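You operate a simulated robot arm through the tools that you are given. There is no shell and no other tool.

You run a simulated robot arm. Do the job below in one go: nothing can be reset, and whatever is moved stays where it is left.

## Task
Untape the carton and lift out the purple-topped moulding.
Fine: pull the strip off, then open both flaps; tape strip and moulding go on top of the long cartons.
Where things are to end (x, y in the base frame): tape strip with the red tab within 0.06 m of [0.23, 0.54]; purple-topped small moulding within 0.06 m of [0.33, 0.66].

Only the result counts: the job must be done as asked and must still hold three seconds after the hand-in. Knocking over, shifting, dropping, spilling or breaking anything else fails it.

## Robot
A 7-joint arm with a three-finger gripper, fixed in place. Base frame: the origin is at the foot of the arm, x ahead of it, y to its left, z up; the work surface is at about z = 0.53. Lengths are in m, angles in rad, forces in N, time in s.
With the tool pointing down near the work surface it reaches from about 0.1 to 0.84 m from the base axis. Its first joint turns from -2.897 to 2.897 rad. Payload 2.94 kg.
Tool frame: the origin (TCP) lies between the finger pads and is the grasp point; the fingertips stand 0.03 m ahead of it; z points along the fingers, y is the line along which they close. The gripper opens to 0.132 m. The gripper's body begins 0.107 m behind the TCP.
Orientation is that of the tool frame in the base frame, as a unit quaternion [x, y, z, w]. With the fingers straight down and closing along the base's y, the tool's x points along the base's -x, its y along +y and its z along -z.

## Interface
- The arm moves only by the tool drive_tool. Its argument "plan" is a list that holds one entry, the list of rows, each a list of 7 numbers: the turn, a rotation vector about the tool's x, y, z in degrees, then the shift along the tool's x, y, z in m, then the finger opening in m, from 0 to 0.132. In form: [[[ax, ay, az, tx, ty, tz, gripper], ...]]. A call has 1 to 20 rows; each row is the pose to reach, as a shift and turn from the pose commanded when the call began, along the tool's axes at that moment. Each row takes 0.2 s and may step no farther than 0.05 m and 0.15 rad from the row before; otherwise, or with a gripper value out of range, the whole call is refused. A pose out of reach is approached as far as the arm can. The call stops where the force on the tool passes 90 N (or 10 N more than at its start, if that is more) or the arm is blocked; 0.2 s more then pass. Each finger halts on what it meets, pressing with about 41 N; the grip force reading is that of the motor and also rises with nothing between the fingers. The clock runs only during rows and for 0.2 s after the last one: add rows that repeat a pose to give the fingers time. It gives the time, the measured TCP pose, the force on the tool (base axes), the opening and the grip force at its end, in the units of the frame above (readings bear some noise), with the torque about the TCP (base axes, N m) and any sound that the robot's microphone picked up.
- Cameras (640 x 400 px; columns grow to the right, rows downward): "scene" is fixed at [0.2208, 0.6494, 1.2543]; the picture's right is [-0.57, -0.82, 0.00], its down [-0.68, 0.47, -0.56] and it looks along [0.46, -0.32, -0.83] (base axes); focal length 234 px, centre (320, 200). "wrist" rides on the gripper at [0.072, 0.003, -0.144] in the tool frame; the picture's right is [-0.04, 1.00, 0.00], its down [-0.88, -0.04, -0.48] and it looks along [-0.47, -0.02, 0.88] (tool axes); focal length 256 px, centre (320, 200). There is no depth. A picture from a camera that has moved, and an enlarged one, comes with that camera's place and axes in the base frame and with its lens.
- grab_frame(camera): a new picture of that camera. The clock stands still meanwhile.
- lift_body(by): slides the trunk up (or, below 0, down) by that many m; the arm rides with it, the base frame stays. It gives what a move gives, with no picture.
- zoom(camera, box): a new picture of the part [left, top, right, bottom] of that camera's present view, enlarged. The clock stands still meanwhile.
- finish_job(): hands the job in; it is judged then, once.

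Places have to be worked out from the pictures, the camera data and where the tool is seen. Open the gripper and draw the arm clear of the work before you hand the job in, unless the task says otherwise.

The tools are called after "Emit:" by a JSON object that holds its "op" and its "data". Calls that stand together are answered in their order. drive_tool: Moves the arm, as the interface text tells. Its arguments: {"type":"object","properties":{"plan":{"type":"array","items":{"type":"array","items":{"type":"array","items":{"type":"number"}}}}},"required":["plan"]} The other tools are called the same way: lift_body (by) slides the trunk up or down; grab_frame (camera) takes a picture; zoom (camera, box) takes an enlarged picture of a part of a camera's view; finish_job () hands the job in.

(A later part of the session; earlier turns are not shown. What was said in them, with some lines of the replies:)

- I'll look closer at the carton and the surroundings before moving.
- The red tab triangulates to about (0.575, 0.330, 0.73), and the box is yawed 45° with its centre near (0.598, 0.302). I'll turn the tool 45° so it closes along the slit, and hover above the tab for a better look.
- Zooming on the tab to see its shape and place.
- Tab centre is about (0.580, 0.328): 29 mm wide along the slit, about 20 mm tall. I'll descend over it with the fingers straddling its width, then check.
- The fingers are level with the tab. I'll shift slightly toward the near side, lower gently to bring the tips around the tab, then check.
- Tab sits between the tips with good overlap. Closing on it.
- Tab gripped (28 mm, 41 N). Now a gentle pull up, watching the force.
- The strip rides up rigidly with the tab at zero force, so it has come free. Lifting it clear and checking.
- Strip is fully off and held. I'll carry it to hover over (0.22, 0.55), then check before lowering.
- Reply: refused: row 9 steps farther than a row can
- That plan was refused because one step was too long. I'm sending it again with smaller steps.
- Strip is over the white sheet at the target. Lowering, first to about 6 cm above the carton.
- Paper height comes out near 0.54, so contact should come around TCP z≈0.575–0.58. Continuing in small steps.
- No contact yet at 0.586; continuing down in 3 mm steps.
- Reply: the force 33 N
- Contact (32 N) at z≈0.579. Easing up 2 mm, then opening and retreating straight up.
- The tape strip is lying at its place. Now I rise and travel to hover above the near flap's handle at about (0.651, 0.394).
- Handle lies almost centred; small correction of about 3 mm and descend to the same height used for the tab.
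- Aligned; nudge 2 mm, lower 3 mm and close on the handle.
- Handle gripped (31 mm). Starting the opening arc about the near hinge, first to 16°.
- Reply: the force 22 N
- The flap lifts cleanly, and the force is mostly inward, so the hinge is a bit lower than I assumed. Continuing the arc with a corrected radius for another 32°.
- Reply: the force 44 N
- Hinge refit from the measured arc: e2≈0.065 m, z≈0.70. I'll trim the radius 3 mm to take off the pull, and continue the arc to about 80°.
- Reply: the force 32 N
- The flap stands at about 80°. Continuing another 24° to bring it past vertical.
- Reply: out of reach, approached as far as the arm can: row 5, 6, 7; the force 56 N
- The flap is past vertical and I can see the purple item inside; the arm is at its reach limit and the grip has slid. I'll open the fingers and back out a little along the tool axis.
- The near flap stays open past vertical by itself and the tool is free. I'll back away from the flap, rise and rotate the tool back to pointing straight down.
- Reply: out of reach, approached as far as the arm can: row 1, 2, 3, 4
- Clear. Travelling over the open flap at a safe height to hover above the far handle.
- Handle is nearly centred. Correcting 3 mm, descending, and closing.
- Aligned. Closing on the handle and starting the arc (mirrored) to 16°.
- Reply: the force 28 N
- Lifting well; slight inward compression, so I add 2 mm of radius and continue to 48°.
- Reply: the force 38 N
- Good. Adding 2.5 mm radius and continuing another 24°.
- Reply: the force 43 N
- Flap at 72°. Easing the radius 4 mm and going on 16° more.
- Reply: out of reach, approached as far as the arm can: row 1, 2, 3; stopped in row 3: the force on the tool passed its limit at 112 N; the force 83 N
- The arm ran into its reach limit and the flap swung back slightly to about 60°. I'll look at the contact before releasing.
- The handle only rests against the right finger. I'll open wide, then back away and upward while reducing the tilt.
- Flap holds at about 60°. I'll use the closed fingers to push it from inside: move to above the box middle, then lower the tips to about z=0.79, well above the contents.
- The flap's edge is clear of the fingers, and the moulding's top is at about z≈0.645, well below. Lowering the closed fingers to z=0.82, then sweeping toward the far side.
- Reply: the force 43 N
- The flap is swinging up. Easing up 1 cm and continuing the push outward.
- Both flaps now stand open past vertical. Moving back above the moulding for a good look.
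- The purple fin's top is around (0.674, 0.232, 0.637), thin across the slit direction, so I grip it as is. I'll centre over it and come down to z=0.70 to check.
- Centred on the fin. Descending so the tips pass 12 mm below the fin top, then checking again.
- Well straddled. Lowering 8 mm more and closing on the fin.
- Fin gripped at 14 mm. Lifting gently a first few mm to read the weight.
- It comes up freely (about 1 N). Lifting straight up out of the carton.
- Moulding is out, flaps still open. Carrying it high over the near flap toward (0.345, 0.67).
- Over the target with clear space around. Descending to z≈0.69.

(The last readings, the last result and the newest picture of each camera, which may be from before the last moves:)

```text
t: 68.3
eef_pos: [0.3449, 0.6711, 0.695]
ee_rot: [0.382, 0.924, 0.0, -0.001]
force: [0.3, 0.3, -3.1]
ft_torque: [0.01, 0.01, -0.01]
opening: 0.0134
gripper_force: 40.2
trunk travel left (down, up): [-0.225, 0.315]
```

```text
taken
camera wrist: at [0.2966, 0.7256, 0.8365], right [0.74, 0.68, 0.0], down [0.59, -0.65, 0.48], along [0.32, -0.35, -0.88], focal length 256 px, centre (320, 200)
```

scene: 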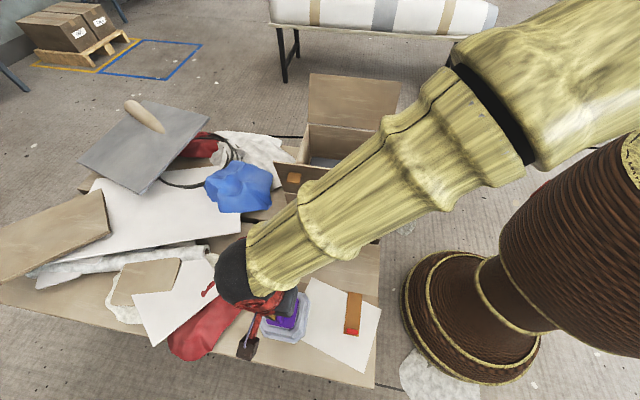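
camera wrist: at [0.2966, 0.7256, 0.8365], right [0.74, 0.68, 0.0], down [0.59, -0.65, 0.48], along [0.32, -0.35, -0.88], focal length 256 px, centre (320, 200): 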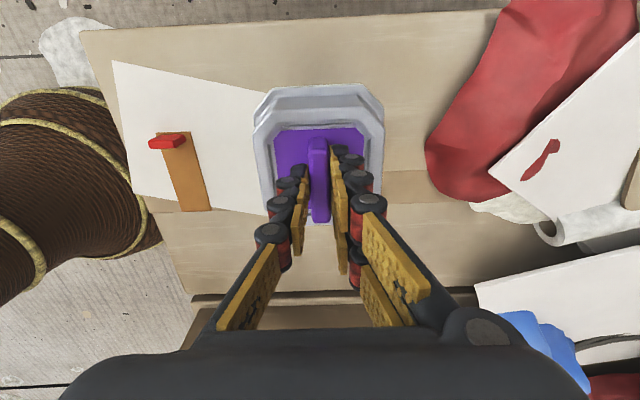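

Continuing down toward contact, first to 0.65, then in 4 mm steps.

Emit:
{"op": "drive_tool", "data": {"plan": [[[0, 0, 0, 0, 0, 0.02, 0.0], [0, 0, 0, 0, 0, 0.035, 0.0], [0, 0, 0, 0, 0, 0.045, 0.0], [0, 0, 0, 0, 0, 0.045, 0.0]]]}}

Emit:
{"op": "drive_tool", "data": {"plan": [[[0, 0, 0, 0, 0, 0.004, 0.0], [0, 0, 0, 0, 0, 0.008, 0.0], [0, 0, 0, 0, 0, 0.012, 0.0], [0, 0, 0, 0, 0, 0.012, 0.0]]]}}

Emit:
{"op": "grab_frame", "data": {"camera": "wrist"}}

Emit:
{"op": "zoom", "data": {"camera": "scene", "box": [220, 260, 380, 380]}}

```text
t: 69.3
eef_pos: [0.344, 0.6704, 0.6489]
ee_rot: [0.382, 0.924, 0.001, 0.0]
force: [0.0, -0.7, -1.3]
ft_torque: [0.01, 0.03, 0.04]
opening: 0.0133
gripper_force: 40.2
trunk travel left (down, up): [-0.225, 0.315]
```

```text
t: 70.3
eef_pos: [0.3442, 0.6701, 0.6365]
ee_rot: [0.382, 0.924, 0.0, 0.0]
force: [0.9, 0.1, -2.9]
ft_torque: [-0.02, 0.01, 0.05]
opening: 0.0135
gripper_force: 40.0
trunk travel left (down, up): [-0.225, 0.315]
```

```text
taken
camera wrist: at [0.2961, 0.725, 0.7794], right [0.74, 0.68, 0.0], down [0.59, -0.65, 0.48], along [0.32, -0.35, -0.88], focal length 256 px, centre (320, 200)
```

wrist: 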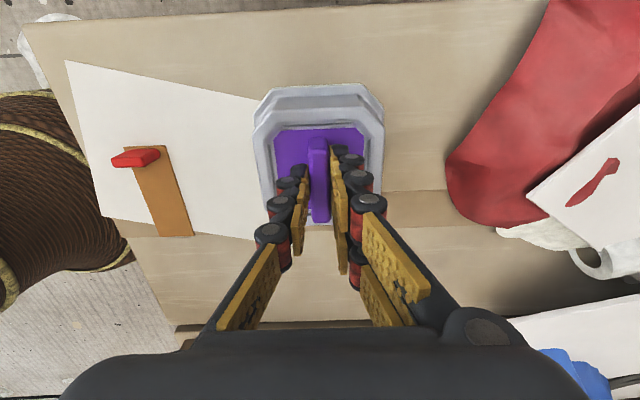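

```text
3.33 times, centred on (300, 320) of scene
camera zoom: at [0.2208, 0.6494, 1.2543], right [-0.57, -0.82, 0.0], down [-0.68, 0.47, -0.56], along [0.46, -0.32, -0.83], focal length 782 px, centre (387, -200)
```

zoom: 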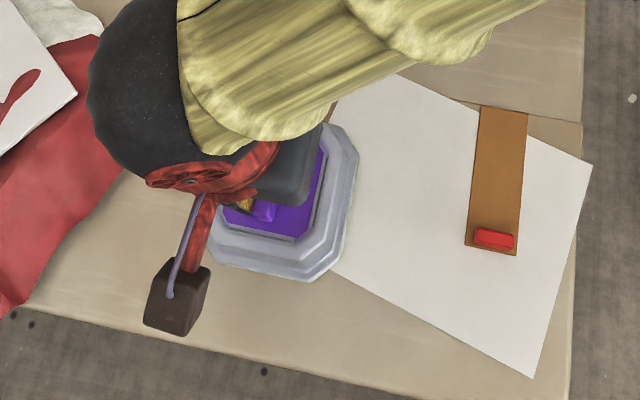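

No contact yet at 0.6365. Continuing in 3–4 mm steps.

Emit:
{"op": "drive_tool", "data": {"plan": [[[0, 0, 0, 0, 0, 0.004, 0.0], [0, 0, 0, 0, 0, 0.007, 0.0], [0, 0, 0, 0, 0, 0.01, 0.0], [0, 0, 0, 0, 0, 0.01, 0.0]]]}}

Emit:
{"op": "drive_tool", "data": {"plan": [[[0, 0, 0, 0, 0, 0.003, 0.0], [0, 0, 0, 0, 0, 0.005, 0.0], [0, 0, 0, 0, 0, 0.005, 0.0]]]}}

```text
t: 71.3
eef_pos: [0.3436, 0.6699, 0.6268]
ee_rot: [0.383, 0.924, 0.001, 0.0]
force: [-1.1, -2.8, 4.1]
ft_torque: [-0.08, 0.04, 0.01]
opening: 0.0138
gripper_force: 40.5
trunk travel left (down, up): [-0.225, 0.315]
```

```text
t: 72.1
eef_pos: [0.3449, 0.6713, 0.625]
ee_rot: [0.382, 0.924, 0.004, 0.001]
force: [-5.1, -10.1, 37.0]
ft_torque: [-0.23, 0.21, -0.08]
opening: 0.0138
gripper_force: 40.1
trunk travel left (down, up): [-0.225, 0.315]
```

Contact at z≈0.626. Relieving the press by about 4 mm, then opening and withdrawing straight up.

Emit:
{"op": "drive_tool", "data": {"plan": [[[0, 0, 0, 0, 0, -0.002, 0.0], [0, 0, 0, 0, 0, -0.004, 0.0], [0, 0, 0, 0, 0, -0.004, 0.0], [0, 0, 0, 0, 0, -0.004, 0.018], [0, 0, 0, 0, 0, -0.004, 0.028], [0, 0, 0, 0, 0, -0.004, 0.036], [0, 0, 0, 0, 0, -0.004, 0.036], [0, 0, 0, 0, 0, -0.015, 0.036], [0, 0, 0, 0, 0, -0.035, 0.036], [0, 0, 0, 0, 0, -0.07, 0.036], [0, 0, 0, 0, 0, -0.11, 0.036], [0, 0, 0, 0, 0, -0.11, 0.036]]]}}

Emit:
{"op": "grab_frame", "data": {"camera": "wrist"}}

Emit:
{"op": "grab_frame", "data": {"camera": "scene"}}

```text
t: 74.7
eef_pos: [0.3433, 0.6696, 0.7308]
ee_rot: [0.382, 0.924, 0.001, 0.0]
force: [0.1, 0.2, 1.3]
ft_torque: [0.0, -0.01, 0.01]
opening: 0.0361
gripper_force: 0.0
trunk travel left (down, up): [-0.225, 0.315]
```

```text
taken
camera wrist: at [0.2966, 0.725, 0.8749], right [0.74, 0.68, 0.0], down [0.59, -0.65, 0.48], along [0.32, -0.35, -0.88], focal length 256 px, centre (320, 200)
```

wrist: 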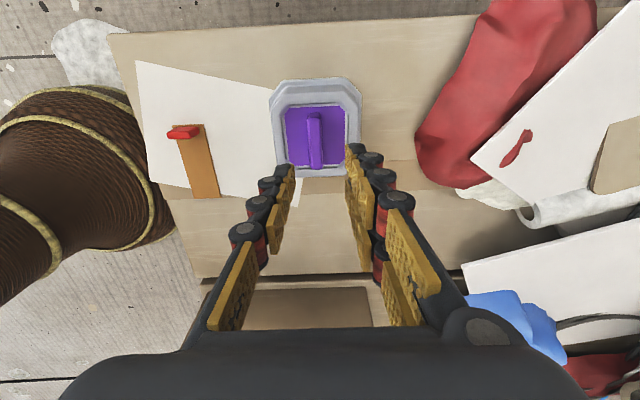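

```text
taken
```

scene: 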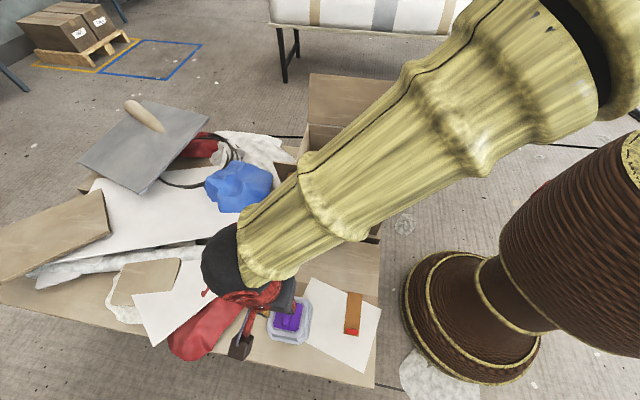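

Moulding stands upright and free. Rising high and drawing the arm clear for a last check.

Emit:
{"op": "drive_tool", "data": {"plan": [[[0, 0, 0, 0, 0, -0.045, 0.036], [0, 0, 0, 0, 0, -0.09, 0.05], [0, 0, 0, 0, 0, -0.135, 0.07], [0, 0, 0, 0, 0, -0.18, 0.09], [0, 0, 0, 0, 0, -0.225, 0.1], [0, 0, 0, 0, 0, -0.27, 0.1], [0, 0, 0, -0.04, 0, -0.28, 0.1], [0, 0, 0, -0.085, 0, -0.28, 0.1], [0, 0, 0, -0.13, 0, -0.28, 0.1], [0, 0, 0, -0.175, 0, -0.28, 0.1], [0, 0, 0, -0.22, 0, -0.28, 0.1], [0, 0, 0, -0.265, 0, -0.28, 0.1], [0, 0, 0, -0.31, 0, -0.28, 0.1], [0, 0, 0, -0.355, 0, -0.28, 0.1], [0, 0, 0, -0.4, 0, -0.28, 0.1], [0, 0, 0, -0.4, 0, -0.28, 0.1]]]}}

Emit:
{"op": "grab_frame", "data": {"camera": "scene"}}

Emit:
{"op": "zoom", "data": {"camera": "scene", "box": [220, 260, 380, 380]}}

Emit:
{"op": "grab_frame", "data": {"camera": "wrist"}}

```text
t: 78.1
eef_pos: [0.6267, 0.3868, 1.0104]
ee_rot: [0.383, 0.924, 0.0, 0.0]
force: [-0.6, -0.6, 0.0]
ft_torque: [0.03, 0.0, -0.02]
opening: 0.1001
gripper_force: 0.1
trunk travel left (down, up): [-0.225, 0.315]
```

```text
taken
```

scene: 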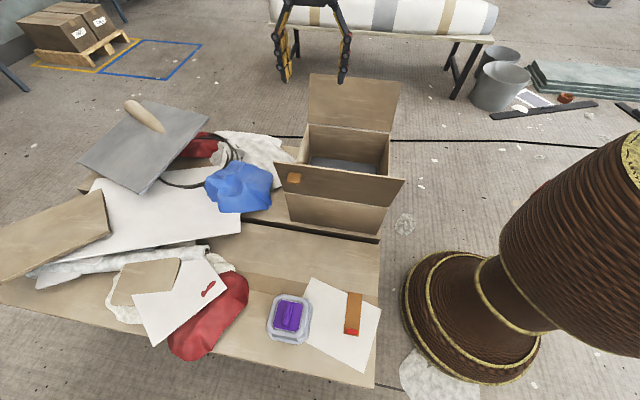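

```text
3.33 times, centred on (300, 320) of scene
camera zoom: at [0.2208, 0.6494, 1.2543], right [-0.57, -0.82, 0.0], down [-0.68, 0.47, -0.56], along [0.46, -0.32, -0.83], focal length 782 px, centre (387, -200)
```

zoom: 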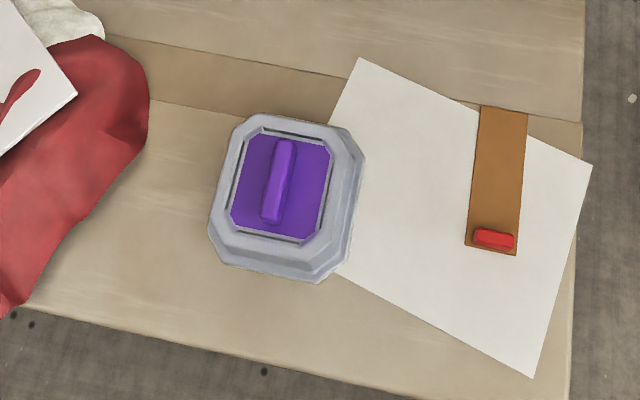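

```text
taken
camera wrist: at [0.579, 0.4409, 1.1535], right [0.74, 0.68, 0.0], down [0.59, -0.65, 0.47], along [0.32, -0.35, -0.88], focal length 256 px, centre (320, 200)
```

wrist: 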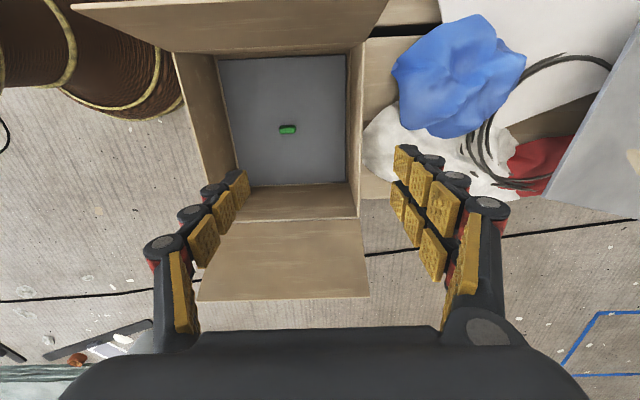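

Final pictures show:
- **Tape strip:** lying flat at about (0.22–0.25, 0.52–0.55).
- **Moulding:** upright at about (0.344, 0.670).
- **Flaps:** both open past vertical.
- **Everything else:** I see nothing else moved.

The gripper is open and clear of the work, so I'm handing in.

Emit:
{"op": "finish_job", "data": {}}

```text
The job is handed in.
```

I took the tape off the carton, opened both flaps and lifted out the purple-topped moulding. The job is handed in, but I haven't seen the judging result.

| Item | Where it ended | Asked for | Distance off |
|---|---|---|---|
| Tape strip, centre | between about (0.24, 0.53) and (0.25, 0.51) | (0.23, 0.54) | about 0.02–0.04 m |
| Tape strip, red tab | about (0.22, 0.55) | (0.23, 0.54) | about 0.01–0.02 m |
| Moulding | about (0.344, 0.670) | (0.33, 0.66) | about 0.02 m |

- **Tape strip:** it lies flat on top of the long cartons, mostly on the white sheet that was already there. All of it is within the 0.06 m limit, though the centre is the looser of the two estimates.
- **Moulding:** it stands upright on the long cartons with one edge over the white sheet. I set it slightly off the exact spot to keep most of it off the sheet.
- **Flaps:** both stand open past vertical by themselves. The arm reached its limit on each flap and the grip slipped. On the far flap the force limit tripped at 112 N, so I finished it by pushing from inside.
- **Everything else:** in the last pictures I saw nothing else moved, and the carton looks to be where it started. The gripper is open and clear above the carton.
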